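You operate a simulated robot arm through the tools that you are given. There is no shell and no other tool. Be economical: measure what you need, move in short steps, check, and stop when the job is done.

Carry out the task below with a simulated robot arm. There is one attempt and no reset: what you move stays moved.

TASK
Put one of the banded bottles from the liquid bench on the white dish there.
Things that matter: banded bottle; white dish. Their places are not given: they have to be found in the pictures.

It is judged by the outcome, as a careful person would: the job done as asked, and still so three seconds after it is handed in. It fails if anything else is knocked over, pushed out of place, dropped, spilled or broken.

THE ROBOT
A 7-joint arm with a two-finger parallel gripper, fixed in place. Base frame: the origin is at the foot of the arm, x ahead of it, y to its left, z up; the work surface is at about z = 75. Lengths are in cm, angles in rad, forces in N, time in s.
With the tool pointing down near the work surface it reaches from about 20 to 68 cm from the base axis. Its first joint turns from -1.152 to 1.152 rad. Payload 2.4 kg.
Tool frame: the origin (TCP) lies between the finger pads and is the grasp point; the fingertips stand 3 cm ahead of it; z points along the fingers, y is the line along which they close. The gripper opens to 9.4 cm. The fingers are 2.8 cm wide and 1 cm thick; the gripper's body (5 by 9.6 cm) begins 5.5 cm behind the TCP.
Orientation is that of the tool frame in the base frame, as [roll, pitch, yaw] about the fixed x, y, z axes, in that order (R = Rz(yaw) Ry(pitch) Rx(roll)). With the fingers straight down and closing along the base's y, the tool's x points along the base's -x, its y along +y and its z along -z.

THE INTERFACE
- The arm moves only by the tool drive_tool. Its argument "commands" is a list that holds one entry, the list of rows, each a list of 5 numbers: the finger opening in cm, from 0 to 9.4, then the shift along the tool's x, y, z in units of 20 mm (1.0 is 20 mm), then the turn about the tool's z in units of 8 degrees (1.0 is 8 degrees). In form: [[[gripper, dx, dy, dz, twist], ...]]. A call has 1 to 12 rows; each row shifts and turns the commanded pose from where the row before left it, along the tool's axes as they then stand. A call with a number of a shift or a turn outside -1 to 1 is refused whole. A row lasts 0.2 s, in which the tool goes at most 5 cm and 0.15 rad; a call with a longer step from one row to the next is refused whole, and so is a gripper value outside its range. A pose out of reach is approached as far as the arm can. The call stops where the force on the tool passes 40 N (or 10 N more than at its start, if that is more) or the arm is blocked; 0.2 s more then pass. The fingers move at their own pace (about 15.3 cm/s each) and stop on an object; they squeeze with about 22 N. The grip force told is the motor's: it shows also when the fingers shut on nothing. Time passes only in rows, and 0.2 s behind the last, so rows that do not move let the fingers close. It gives the time, the measured TCP pose, the force on the tool (base axes), the opening and the grip force at its end, in the units of the frame above (readings bear some noise), and new pictures: "views" is both (left out), scene, wrist or none.
- Cameras (640 x 400 px; columns grow to the right, rows downward): "scene" is fixed at [5.08, 48.73, 144.45]; the picture's right is [-0.60, -0.80, 0.00], its down [-0.45, 0.34, -0.82] and it looks along [0.66, -0.49, -0.57] (base axes); focal length 336 px, centre (320, 200). "wrist" rides on the gripper at [-3.7, 0, -5.8] in the tool frame; the picture's right is [0.00, -1.00, 0.00], its down [0.97, 0.00, -0.24] and it looks along [0.24, 0.00, 0.97] (tool axes); focal length 218 px, centre (320, 200).
- measure_at(camera, pixels): for up to 12 pixels [column, row] of the newest picture of that camera ("zoom" is the newest enlarged one), the place [x, y, z] in the base frame of the surface seen there, good to about 0.3 cm. No time passes.
- zoom(camera, box): a new picture of the part [left, top, right, bottom] of that camera's present view, enlarged. No time passes.
- hand_in(): hands the job in; it is judged then, once.

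Work in short steps. Measure before you move; look again where a grasp or a placing could have gone wrong, and mend it. You have 60 turns and 100 pictures in all, the two below and enlarged ones among them. Open the gripper and draw the arm clear of the work before you hand the job in, unless the task says otherwise; then end with one line.

The tools are called after "Emit:" by a JSON object that holds its "fn" and its "kwargs". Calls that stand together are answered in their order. drive_tool: Moves the arm, as the interface text tells. Its arguments: {"type":"object","properties":{"commands":{"type":"array","items":{"type":"array","items":{"type":"array","items":{"type":"number"}}}},"views":{"type":"string","enum":["both","scene","wrist","none"]}},"required":["commands"]} The other tools are called the same way: measure_at (camera, pixels) gives the place of the surface under pixels of a picture; zoom (camera, box) takes an enlarged picture of a part of a camera's view; hand_in () hands the job in.

At the start:

```text
time_s: 0.0
position: [42.17, -10.03, 98.35]
tcp_rot: [-3.141, 0.0, 3.141]
contact_force: [0.2, -0.3, 0.2]
width: 9.4
finger_force: 0.1
```

scene: 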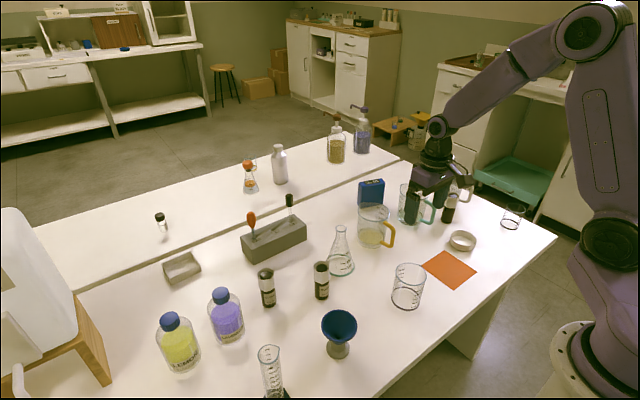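
wrist: 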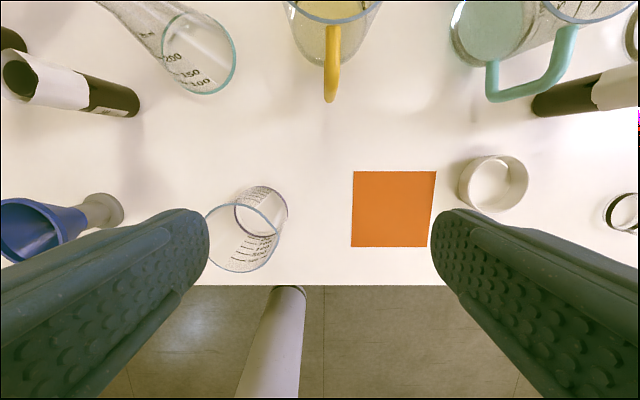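

The dark bottles at (267,287), (321,280) and (450,208) look banded, and the candidate dishes are at (462,240) and (182,268). I'll zoom in to check both.

Emit:
{"fn": "zoom", "kwargs": {"camera": "scene", "box": [220, 220, 380, 320]}}

Emit:
{"fn": "zoom", "kwargs": {"camera": "scene", "box": [380, 160, 540, 260]}}

Emit:
{"fn": "zoom", "kwargs": {"camera": "scene", "box": [130, 200, 290, 300]}}

Emit:
{"fn": "measure_at", "kwargs": {"camera": "scene", "pixels": [[267, 273], [268, 300], [321, 265], [321, 293], [453, 193], [448, 215], [463, 241], [462, 233], [470, 249], [182, 268], [160, 216], [341, 265]]}}

```text
4.00 times, centred on (300, 270) of scene
```

zoom: 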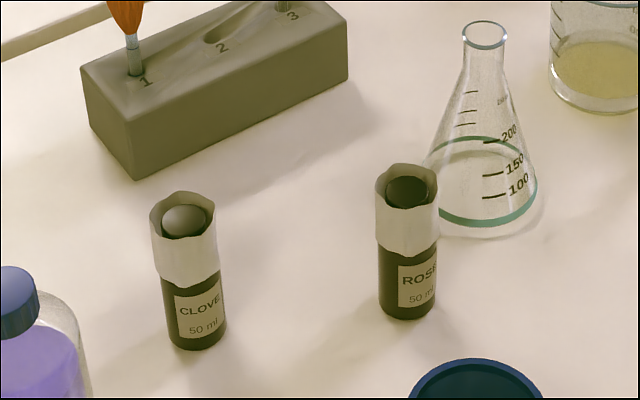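

```text
4.00 times, centred on (460, 210) of scene
```

zoom: 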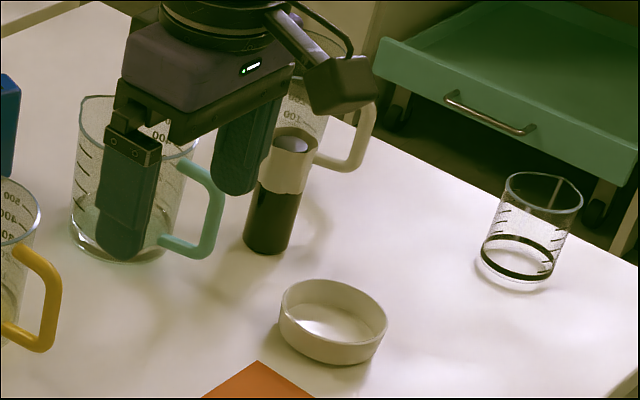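

```text
4.00 times, centred on (210, 250) of scene
```

zoom: 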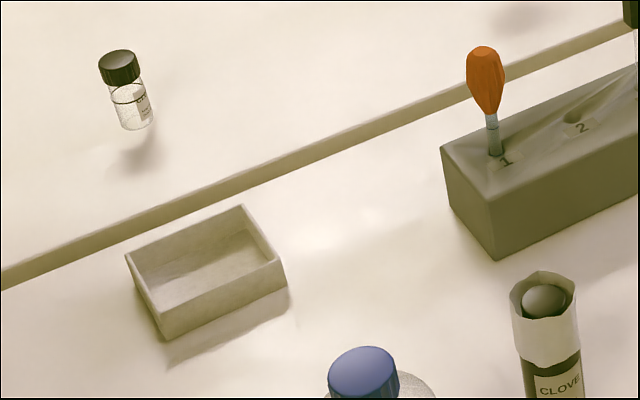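

```text
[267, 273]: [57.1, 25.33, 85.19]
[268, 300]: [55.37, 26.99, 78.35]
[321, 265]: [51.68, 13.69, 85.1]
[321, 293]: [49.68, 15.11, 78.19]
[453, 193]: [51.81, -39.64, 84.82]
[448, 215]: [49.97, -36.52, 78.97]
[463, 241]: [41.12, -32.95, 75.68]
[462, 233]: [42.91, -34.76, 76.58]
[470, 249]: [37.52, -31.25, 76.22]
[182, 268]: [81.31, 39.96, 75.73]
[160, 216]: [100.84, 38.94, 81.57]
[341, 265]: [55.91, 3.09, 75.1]
```

The round white dish is near (40.5,-33). The three paper-banded bottles are Clove, Rose and one more, and Rose at about (50,14) stands most in the open. I'll measure Rose and the dish in detail.

Emit:
{"fn": "zoom", "kwargs": {"camera": "scene", "box": [281, 230, 361, 310]}}

Emit:
{"fn": "measure_at", "kwargs": {"camera": "scene", "pixels": [[321, 262], [321, 268], [316, 264], [328, 265], [316, 278], [328, 280], [321, 284], [321, 297], [316, 290], [327, 290], [340, 227], [340, 275]]}}

Emit:
{"fn": "measure_at", "kwargs": {"camera": "scene", "pixels": [[451, 238], [474, 244], [464, 231], [460, 246], [462, 240], [456, 235], [470, 240], [408, 265], [408, 290], [375, 208], [391, 238], [340, 350]]}}

```text
5.00 times, centred on (321, 270) of scene
```

zoom: 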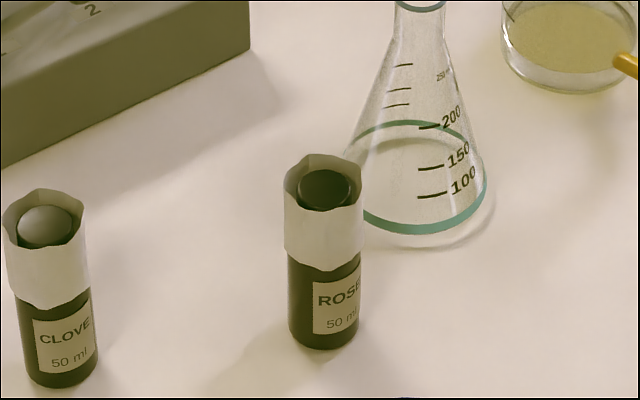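

```text
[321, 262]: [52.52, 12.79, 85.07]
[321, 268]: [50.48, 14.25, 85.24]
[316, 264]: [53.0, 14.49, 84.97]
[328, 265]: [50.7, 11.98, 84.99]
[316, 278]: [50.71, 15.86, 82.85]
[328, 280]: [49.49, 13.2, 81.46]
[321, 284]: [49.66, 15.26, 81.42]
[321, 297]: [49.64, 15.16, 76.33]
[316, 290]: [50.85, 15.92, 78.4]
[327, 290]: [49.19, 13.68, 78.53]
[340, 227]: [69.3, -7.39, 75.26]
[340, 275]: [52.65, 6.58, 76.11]
```

```text
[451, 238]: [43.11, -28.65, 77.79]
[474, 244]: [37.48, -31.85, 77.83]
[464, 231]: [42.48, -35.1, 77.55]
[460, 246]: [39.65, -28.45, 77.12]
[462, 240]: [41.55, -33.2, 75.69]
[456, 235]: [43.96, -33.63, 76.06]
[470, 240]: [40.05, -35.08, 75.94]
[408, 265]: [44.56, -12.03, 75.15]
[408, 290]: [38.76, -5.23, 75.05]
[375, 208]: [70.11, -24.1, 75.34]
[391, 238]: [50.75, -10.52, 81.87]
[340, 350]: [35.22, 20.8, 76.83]
```

Rose is at about (51.1,13.9) with its top near z 86. The dish centre is near (41,-32). I'm moving above Rose at the current height.

Emit:
{"fn": "drive_tool", "kwargs": {"commands": [[[9.4, -0.372, 1, 0, 0], [9.4, -0.372, 1, 0, 0], [9.4, -0.372, 1, 0, 0], [9.4, -0.372, 1, 0, 0], [9.4, -0.372, 1, 0, 0], [9.4, -0.372, 1, 0, 0], [9.4, -0.372, 1, 0, 0], [9.4, -0.372, 1, 0, 0], [9.4, -0.372, 1, 0, 0], [9.4, -0.372, 1, 0, 0], [9.4, -0.372, 1, 0, 0], [9.4, -0.372, 0.97, 0, 0]]]}}

```text
time_s: 2.6
position: [50.9, 13.88, 98.56]
tcp_rot: [-3.14, 0.001, 3.14]
contact_force: [0.8, 0.7, 0.5]
width: 9.41
finger_force: 0.0
```

scene: 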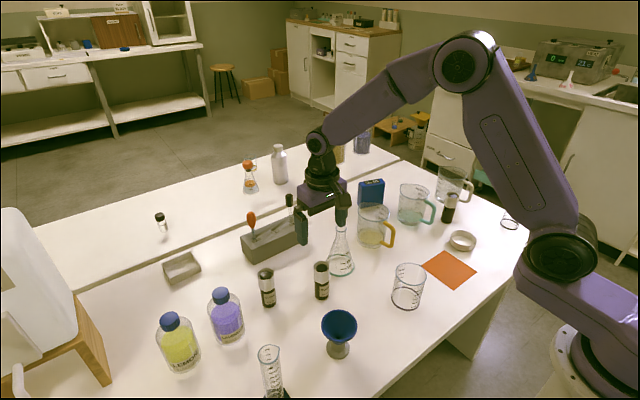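
wrist: 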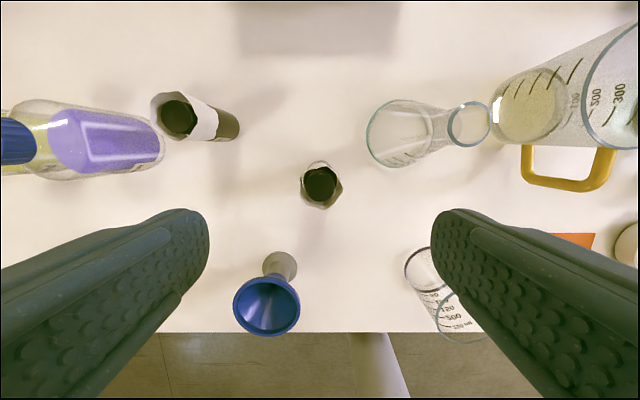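

The Rose cap is at wrist (321,185), which works out to (51.2,13.8). I'm narrowing the fingers and descending partway.

Emit:
{"fn": "drive_tool", "kwargs": {"commands": [[[7, -0.15, -0.03, 0, 0], [7, 0, 0, 1, 0], [7, 0, 0, 1, 0], [7, 0, 0, 1, 0], [7, 0, 0, 1, 0], [7, 0, 0, 0.5, 0], [7, 0, 0, 0, 0]]]}}

```text
time_s: 4.2
position: [51.36, 13.88, 89.25]
tcp_rot: [3.141, 0.001, -3.141]
contact_force: [0.3, 0.1, 0.5]
width: 7.01
finger_force: 0.0
```

scene: 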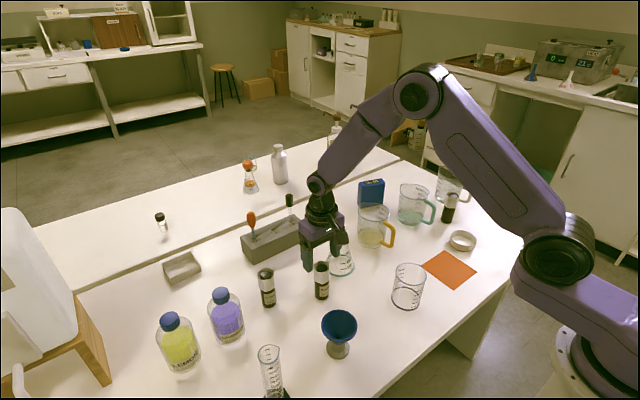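
wrist: 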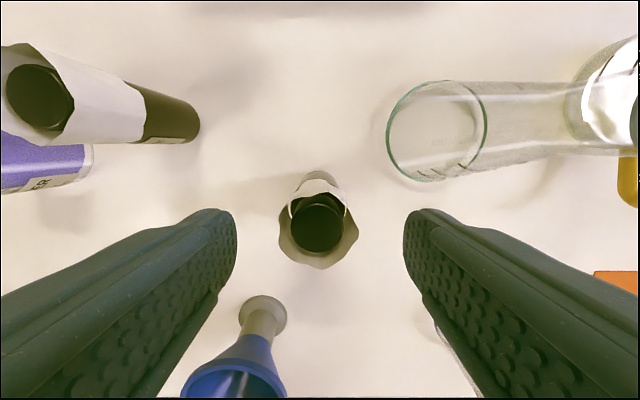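

The cap is centred between the fingers at wrist (318,222). I'm descending to z of about 81.6, which leaves the palm clear of the top.

Emit:
{"fn": "drive_tool", "kwargs": {"commands": [[[7, -0.05, 0.02, 0.9, 0], [7, 0, 0, 0.9, 0], [7, 0, 0, 0.9, 0], [7, 0, 0, 0.7, 0], [7, 0, 0, 0.4, 0], [7, 0, 0, 0, 0]]]}}

```text
time_s: 5.6
position: [51.26, 14.02, 81.68]
tcp_rot: [3.141, 0.001, -3.14]
contact_force: [-0.4, -0.2, 0.1]
width: 7.0
finger_force: 0.0
```

scene: 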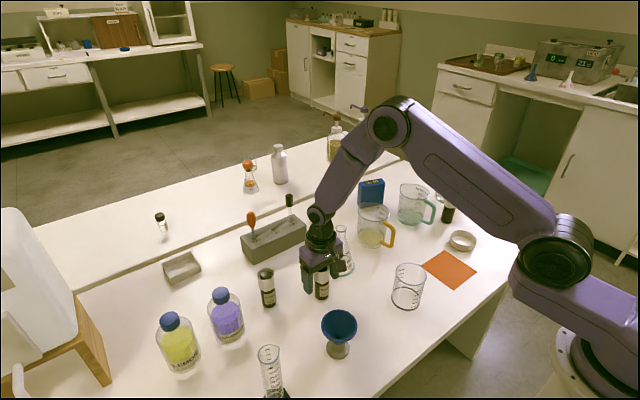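
wrist: 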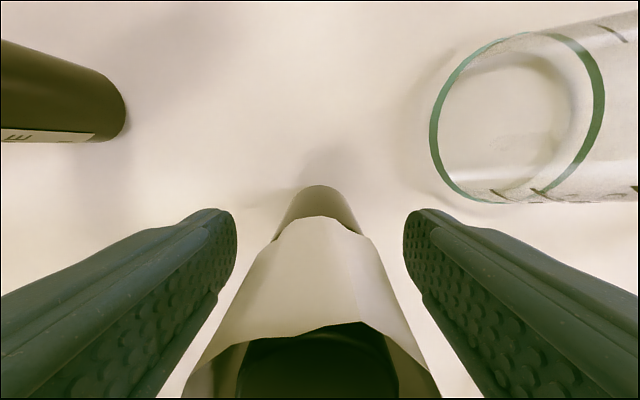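

No contact so far and the bottle is centred between the fingers. I'll lower another 0.4 cm and close.

Emit:
{"fn": "drive_tool", "kwargs": {"commands": [[[7, 0, 0, 0.2, 0], [5, 0, 0, 0, 0], [3.5, 0, 0, 0, 0], [2, 0, 0, 0, 0], [2, 0, 0, 0, 0], [2, 0, 0, 0, 0]]]}}

Emit:
{"fn": "zoom", "kwargs": {"camera": "scene", "box": [281, 220, 361, 310]}}

```text
time_s: 7.0
position: [51.38, 13.96, 81.42]
tcp_rot: [3.141, 0.001, 3.14]
contact_force: [0.5, -0.1, 1.2]
width: 3.73
finger_force: 22.5
```

scene: 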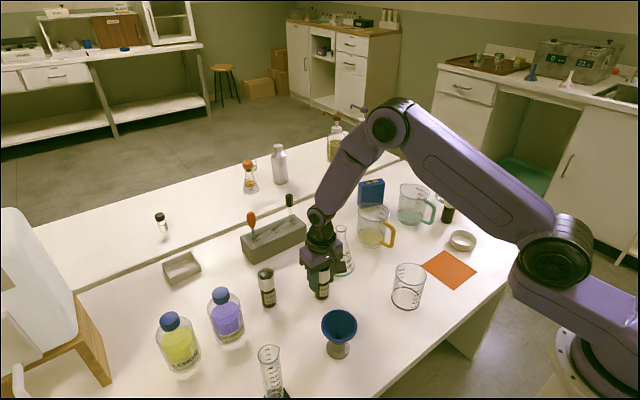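
wrist: 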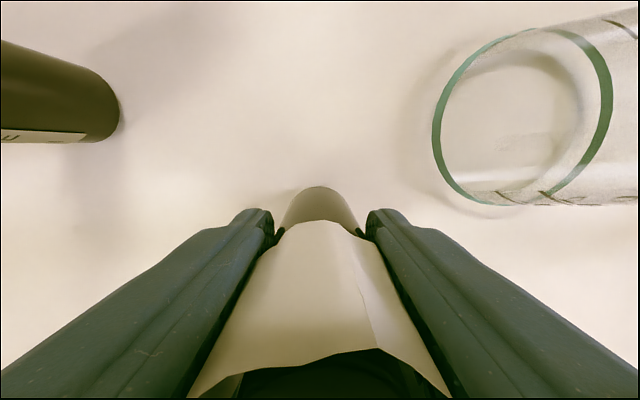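

```text
4.44 times, centred on (321, 265) of scene
```

zoom: 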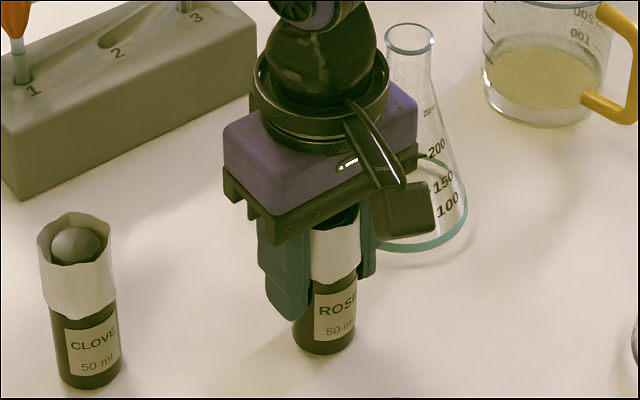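

Gripped at 3.73 cm with 22 N. I'll lift gently by 3 cm to test that the bottle comes with the band and doesn't slip.

Emit:
{"fn": "drive_tool", "kwargs": {"commands": [[[2, 0, 0, -0.2, 0], [2, 0, 0, -0.3, 0], [2, 0, 0, -0.5, 0], [2, 0, 0, -0.5, 0], [2, 0, 0, 0, 0]]]}}

Emit:
{"fn": "zoom", "kwargs": {"camera": "scene", "box": [281, 220, 361, 310]}}

```text
time_s: 8.2
position: [51.46, 13.93, 84.55]
tcp_rot: [-3.141, -0.001, 3.142]
contact_force: [0.1, 0.5, -0.3]
width: 3.72
finger_force: 22.3
```

scene: 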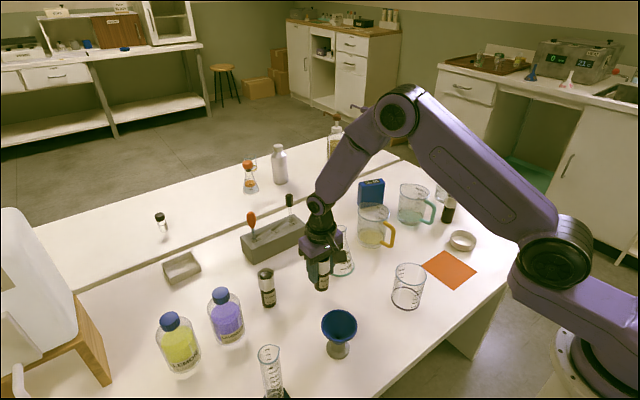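
wrist: 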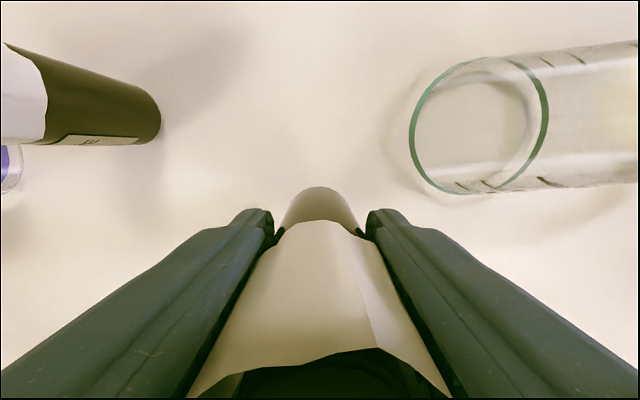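

```text
4.44 times, centred on (321, 265) of scene
```

zoom: 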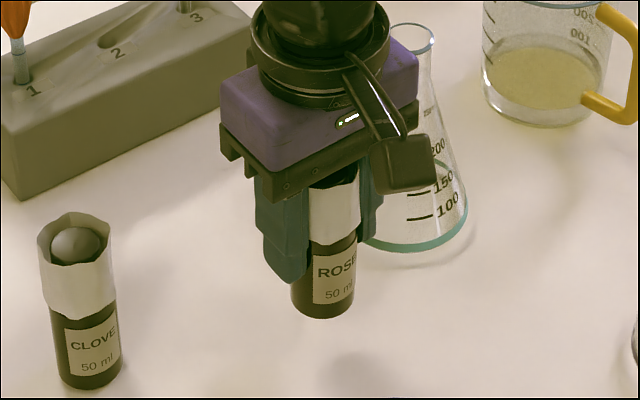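

The bottle came up cleanly with its band. I'm lifting it to about z 100 and heading toward the dish.

Emit:
{"fn": "drive_tool", "kwargs": {"commands": [[[2, 0, 0, -0.8, 0], [2, 0, 0, -1, 0], [2, 0, 0, -1, 0], [2, 0, 0, -1, 0], [2, 0, 0, -1, 0], [2, 0, 0, -1, 0], [2, 0, 0, -1, 0], [2, 0, 0, -0.8, 0], [2, 0.2, -0.5, 0, 0], [2, 0.2, -0.8, 0, 0], [2, 0.2, -1, 0, 0], [2, 0.22, -1, 0, 0]]], "views": "none"}}

Emit:
{"fn": "drive_tool", "kwargs": {"commands": [[[2, 0.22, -1, 0, 0], [2, 0.22, -1, 0, 0], [2, 0.22, -1, 0, 0], [2, 0.22, -1, 0, 0], [2, 0.22, -1, 0, 0], [2, 0.22, -1, 0, 0], [2, 0.22, -1, 0, 0], [2, 0.22, -1, 0, 0], [2, 0.22, -1, 0, 0], [2, 0.22, -1, 0, 0], [2, 0.22, -1, 0, 0], [2, 0.22, -1, 0, 0]]]}}

```text
time_s: 10.8
position: [49.64, 7.35, 99.68]
tcp_rot: [-3.141, 0.001, 3.141]
contact_force: [0.0, -0.2, -0.6]
width: 3.6
finger_force: 22.1
```

```text
time_s: 13.4
position: [44.48, -16.58, 99.64]
tcp_rot: [-3.141, 0.001, 3.141]
contact_force: [0.4, -0.2, -1.2]
width: 3.59
finger_force: 21.7
```

scene: 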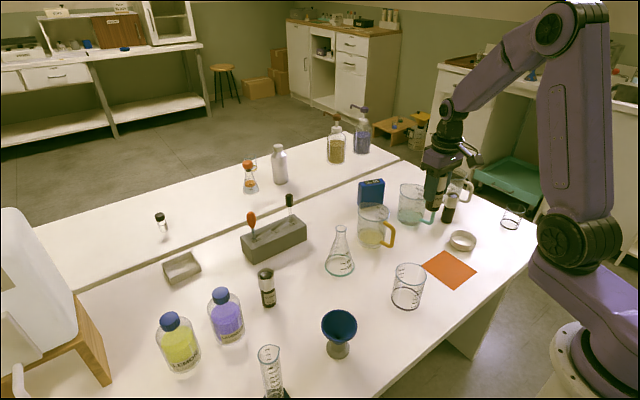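
wrist: 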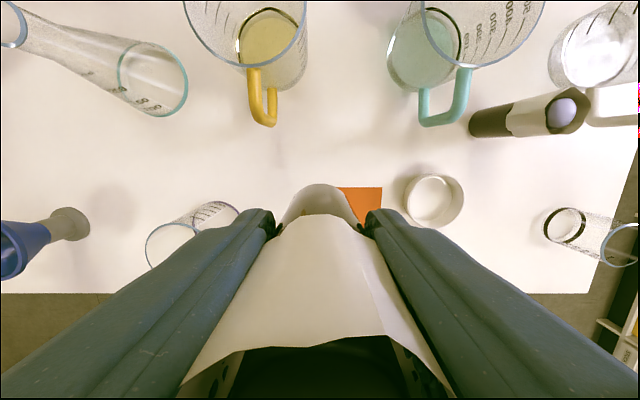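

Wrist (434,200) puts the dish centre at about (41.1,-31.9), in line with the earlier estimate. I'm moving above it.

Emit:
{"fn": "drive_tool", "kwargs": {"commands": [[[2, 0.22, -1, 0, 0], [2, 0.22, -1, 0, 0], [2, 0.22, -1, 0, 0], [2, 0.22, -1, 0, 0], [2, 0.22, -1, 0, 0], [2, 0.22, -1, 0, 0], [2, 0.2, -0.9, 0, 0], [2, 0.145, -0.76, 0, 0], [2, 0, 0, 0, 0]]]}}

Emit:
{"fn": "zoom", "kwargs": {"camera": "scene", "box": [400, 140, 540, 260]}}

```text
time_s: 15.4
position: [41.03, -32.13, 99.69]
tcp_rot: [-3.141, -0.001, 3.142]
contact_force: [-0.4, 0.5, -1.2]
width: 3.59
finger_force: 22.5
```

scene: 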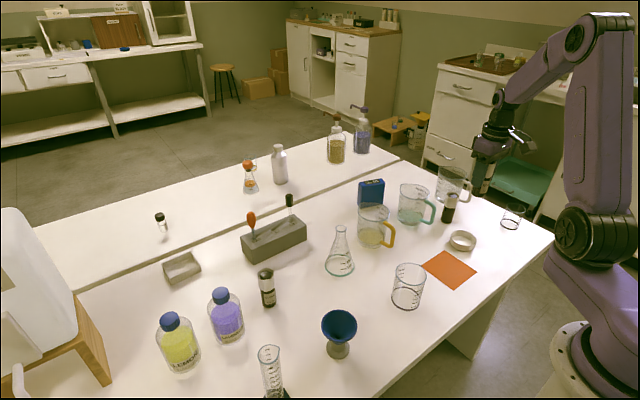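
wrist: 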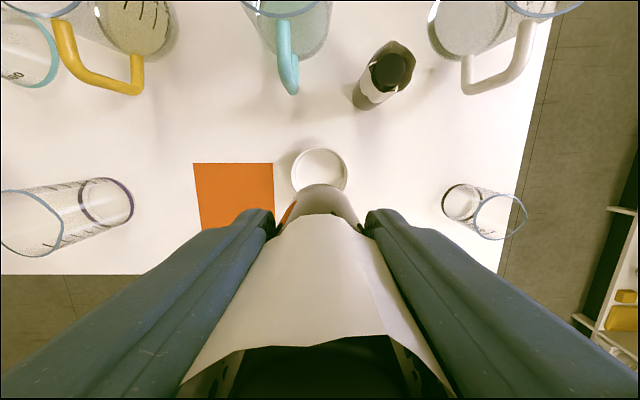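

```text
3.33 times, centred on (470, 200) of scene
```

zoom: 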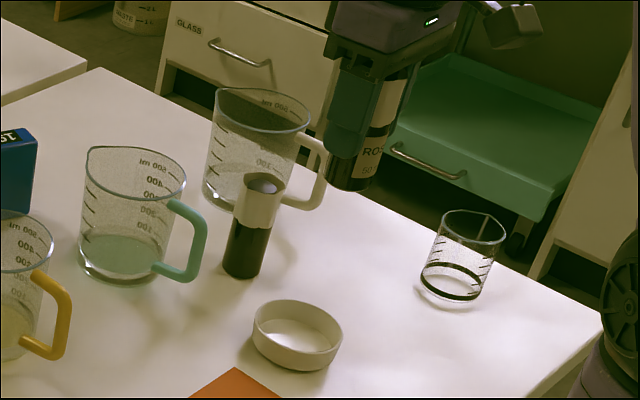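

I'm directly above the dish. Before lowering, I'll measure the bottle's bottom relative to the fingertip to check for slip.

Emit:
{"fn": "measure_at", "kwargs": {"camera": "zoom", "pixels": [[345, 185], [360, 185], [360, 170], [375, 150], [340, 175], [390, 90], [378, 130]]}}

Emit:
{"fn": "zoom", "kwargs": {"camera": "scene", "box": [460, 140, 520, 200]}}

```text
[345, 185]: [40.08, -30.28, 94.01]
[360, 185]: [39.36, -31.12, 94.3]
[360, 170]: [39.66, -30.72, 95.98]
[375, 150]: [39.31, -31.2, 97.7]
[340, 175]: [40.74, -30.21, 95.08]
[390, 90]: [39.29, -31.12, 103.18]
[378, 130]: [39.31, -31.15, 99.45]
```

```text
6.67 times, centred on (490, 170) of scene
```

zoom: 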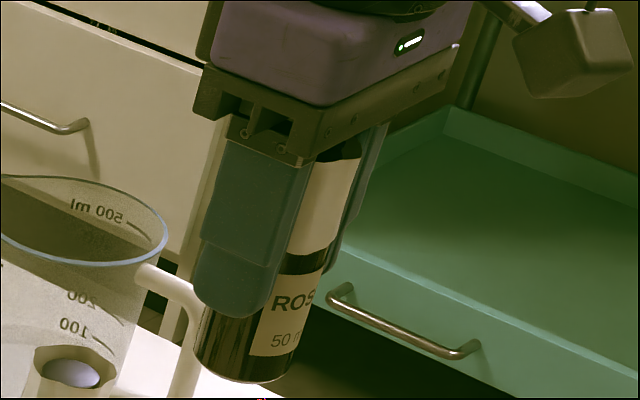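

The bottle's bottom is near z 93.4, still about 6.3 cm below the TCP, so it hasn't slipped. I'm descending to roughly z 85.

Emit:
{"fn": "drive_tool", "kwargs": {"commands": [[[2, 0, 0, 0.6, 0], [2, 0, 0, 1, 0], [2, 0, 0, 1, 0], [2, 0, 0, 1, 0], [2, 0, 0, 1, 0], [2, 0, 0, 1, 0], [2, 0, 0, 0.8, 0], [2, 0, 0, 0.6, 0], [2, 0, 0, 0, 0]]]}}

Emit:
{"fn": "zoom", "kwargs": {"camera": "scene", "box": [420, 180, 510, 260]}}

```text
time_s: 17.4
position: [40.94, -32.05, 85.48]
tcp_rot: [3.14, 0.001, 3.141]
contact_force: [-0.2, 0.7, 0.3]
width: 3.59
finger_force: 22.7
```

scene: 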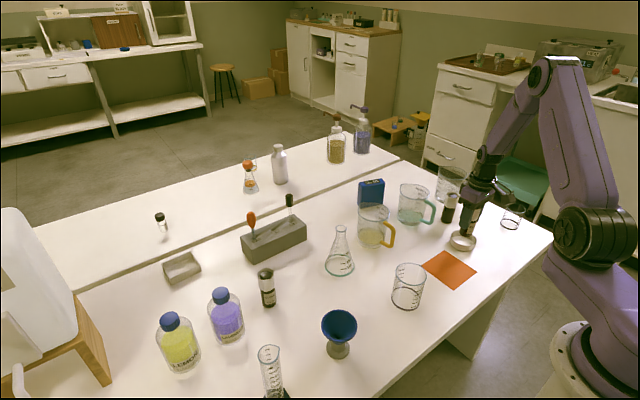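
wrist: 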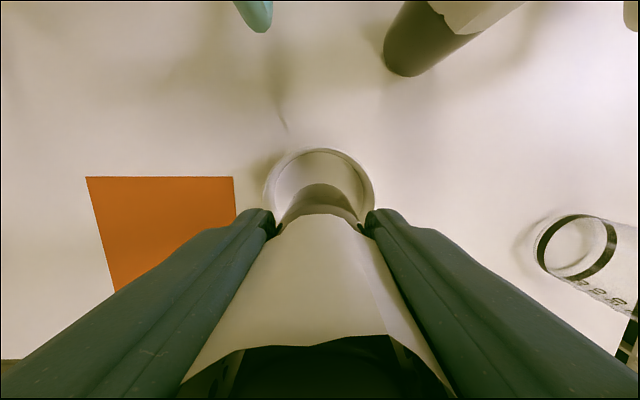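

```text
5.00 times, centred on (465, 220) of scene
```

zoom: 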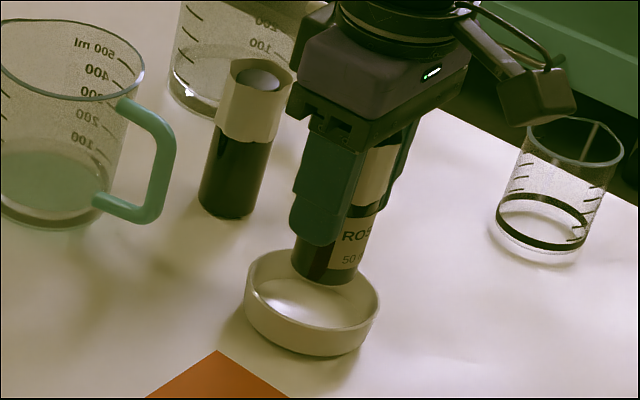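

The bottle is centred over the dish, which spans wrist columns 263–375. I'm lowering slowly toward contact at about z 82.1.

Emit:
{"fn": "drive_tool", "kwargs": {"commands": [[[2, 0, 0, 0.5, 0], [2, 0, 0, 0.5, 0], [2, 0, 0, 0.3, 0], [2, 0, 0, 0.15, 0], [2, 0, 0, 0.05, 0], [2, 0, 0, 0, 0]]], "views": "none"}}

Emit:
{"fn": "zoom", "kwargs": {"camera": "scene", "box": [430, 200, 500, 260]}}

```text
time_s: 18.8
position: [41.08, -32.13, 82.67]
tcp_rot: [-3.142, 0.0, -3.14]
contact_force: [-0.1, 0.5, -1.4]
width: 3.6
finger_force: 22.0
```

```text
6.67 times, centred on (465, 230) of scene
```

zoom: 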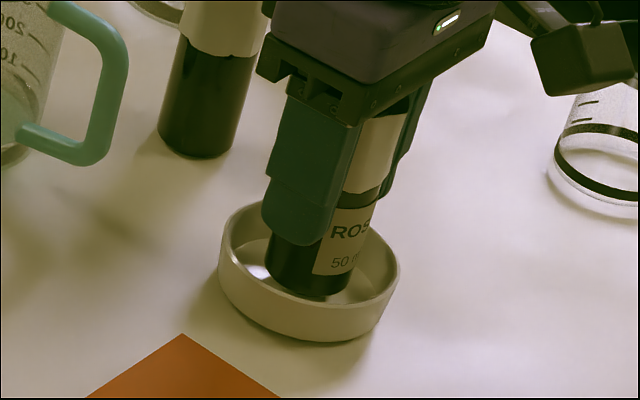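

No contact yet. I'll lower in 1 mm steps.

Emit:
{"fn": "drive_tool", "kwargs": {"commands": [[[2, 0, 0, 0.06, 0], [2, 0, 0, 0.06, 0], [2, 0, 0, 0.06, 0], [2, 0, 0, 0, 0]]], "views": "none"}}

```text
time_s: 19.8
position: [41.09, -32.0, 82.28]
tcp_rot: [-3.141, 0.001, 3.141]
contact_force: [0.6, -0.3, -0.8]
width: 3.58
finger_force: 22.1
```

Emit:
{"fn": "drive_tool", "kwargs": {"commands": [[[2, 0, 0, 0.05, 0], [2, 0, 0, 0.05, 0], [2, 0, 0, 0, 0]]], "views": "none"}}

```text
time_s: 20.6
position: [41.13, -31.95, 82.2]
tcp_rot: [-3.141, -0.001, -3.141]
contact_force: [-0.4, 0.9, -1.0]
width: 3.61
finger_force: 22.6
```

Emit:
{"fn": "drive_tool", "kwargs": {"commands": [[[2, 0, 0, 0.05, 0], [2, 0, 0, 0.05, 0], [2, 0, 0, 0, 0]]], "views": "none"}}

Emit:
{"fn": "zoom", "kwargs": {"camera": "scene", "box": [430, 200, 500, 260]}}

```text
time_s: 21.4
position: [41.13, -32.02, 81.98]
tcp_rot: [-3.141, -0.001, -3.14]
contact_force: [-2.0, 1.6, 10.0]
width: 3.61
finger_force: 21.5
```

```text
6.67 times, centred on (465, 230) of scene
```

zoom: 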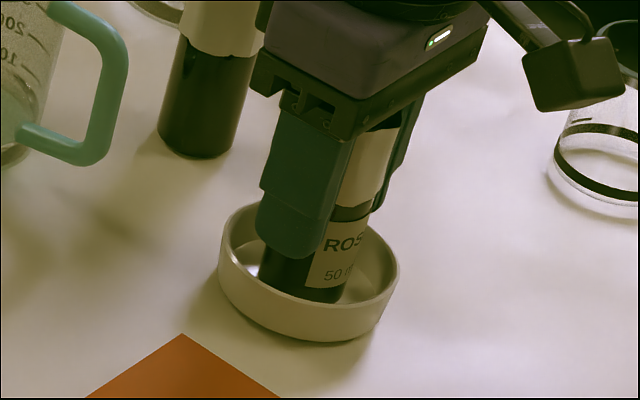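

Contact at about 10 N, so the bottle is on the dish floor. I'll ease up slightly, open the fingers gradually and check.

Emit:
{"fn": "drive_tool", "kwargs": {"commands": [[[2, 0, 0, -0.03, 0], [3.9, 0, 0, 0, 0], [4.4, 0, 0, 0, 0], [5.2, 0, 0, 0, 0], [6.4, 0, 0, 0, 0], [6.8, 0, 0, 0, 0]]], "views": "wrist"}}

Emit:
{"fn": "zoom", "kwargs": {"camera": "scene", "box": [430, 200, 500, 260]}}

```text
time_s: 22.8
position: [41.09, -32.07, 82.0]
tcp_rot: [3.141, 0.001, 3.141]
contact_force: [-0.1, -0.1, 0.4]
width: 6.81
finger_force: 0.1
```

wrist: 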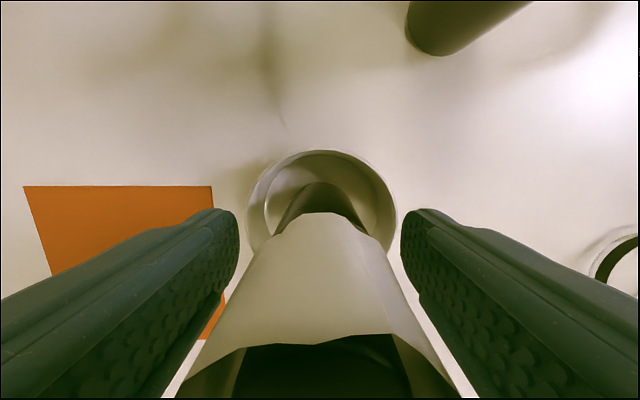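

```text
6.67 times, centred on (465, 230) of scene
```

zoom: 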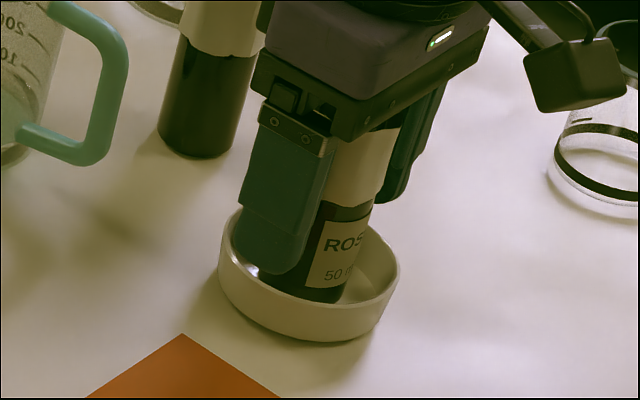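

The bottle stands free and upright in the dish, so I'm raising the gripper straight up.

Emit:
{"fn": "drive_tool", "kwargs": {"commands": [[[6.8, 0, 0, -0.3, 0], [6.8, 0, 0, -0.6, 0], [6.8, 0, 0, -1, 0], [6.8, 0, 0, -1, 0], [6.8, 0, 0, -1, 0], [6.8, 0, 0, -1, 0], [6.8, 0, 0, -1, 0], [6.8, 0, 0, -1, 0], [6.8, 0, 0, -1, 0], [6.8, 0, 0, -1, 0], [6.8, 0.5, 0.5, 0, 0], [6.8, 0, 0, 0, 0]]]}}

Emit:
{"fn": "zoom", "kwargs": {"camera": "scene", "box": [410, 170, 520, 260]}}

```text
time_s: 25.4
position: [40.09, -30.96, 99.88]
tcp_rot: [3.14, 0.0, 3.141]
contact_force: [0.3, 0.3, 0.6]
width: 6.8
finger_force: 0.0
```

scene: 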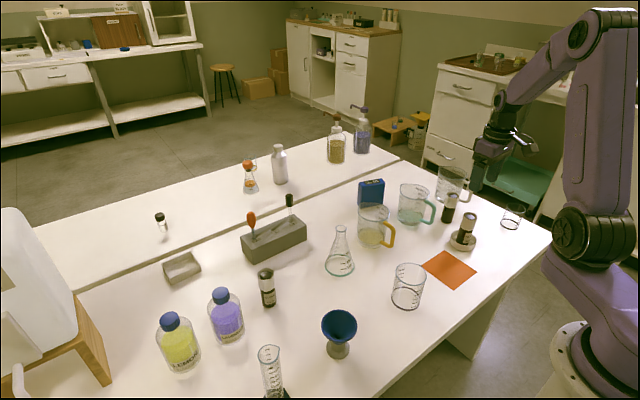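
wrist: 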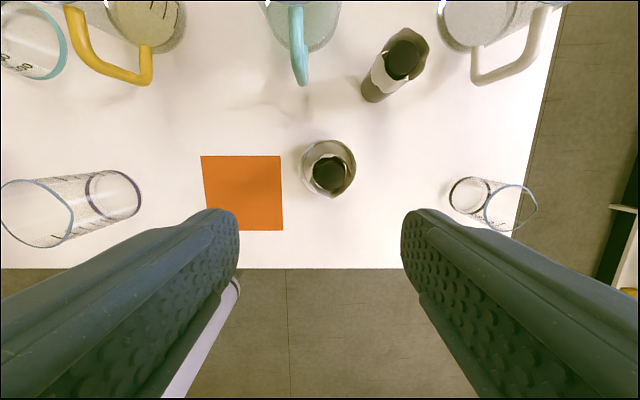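

```text
4.44 times, centred on (465, 215) of scene
```

zoom: 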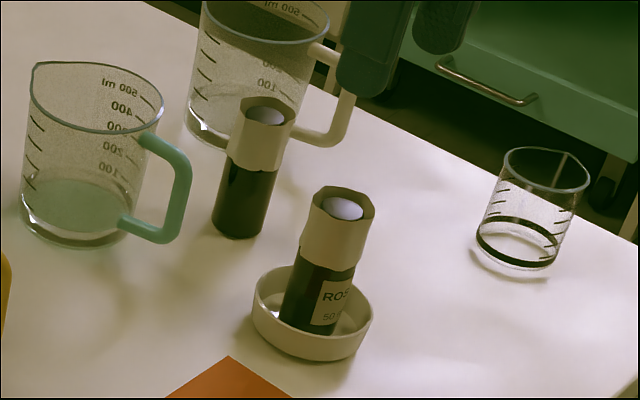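

The Rose bottle stands in the dish, nothing else has moved, and the arm is clear. Handing in.

Emit:
{"fn": "hand_in", "kwargs": {}}

```text
The job is handed in.
```

The banded Rose bottle is standing upright on the white dish with its paper band still on. Nothing else was moved, and I opened the gripper and drew the arm clear before handing in.
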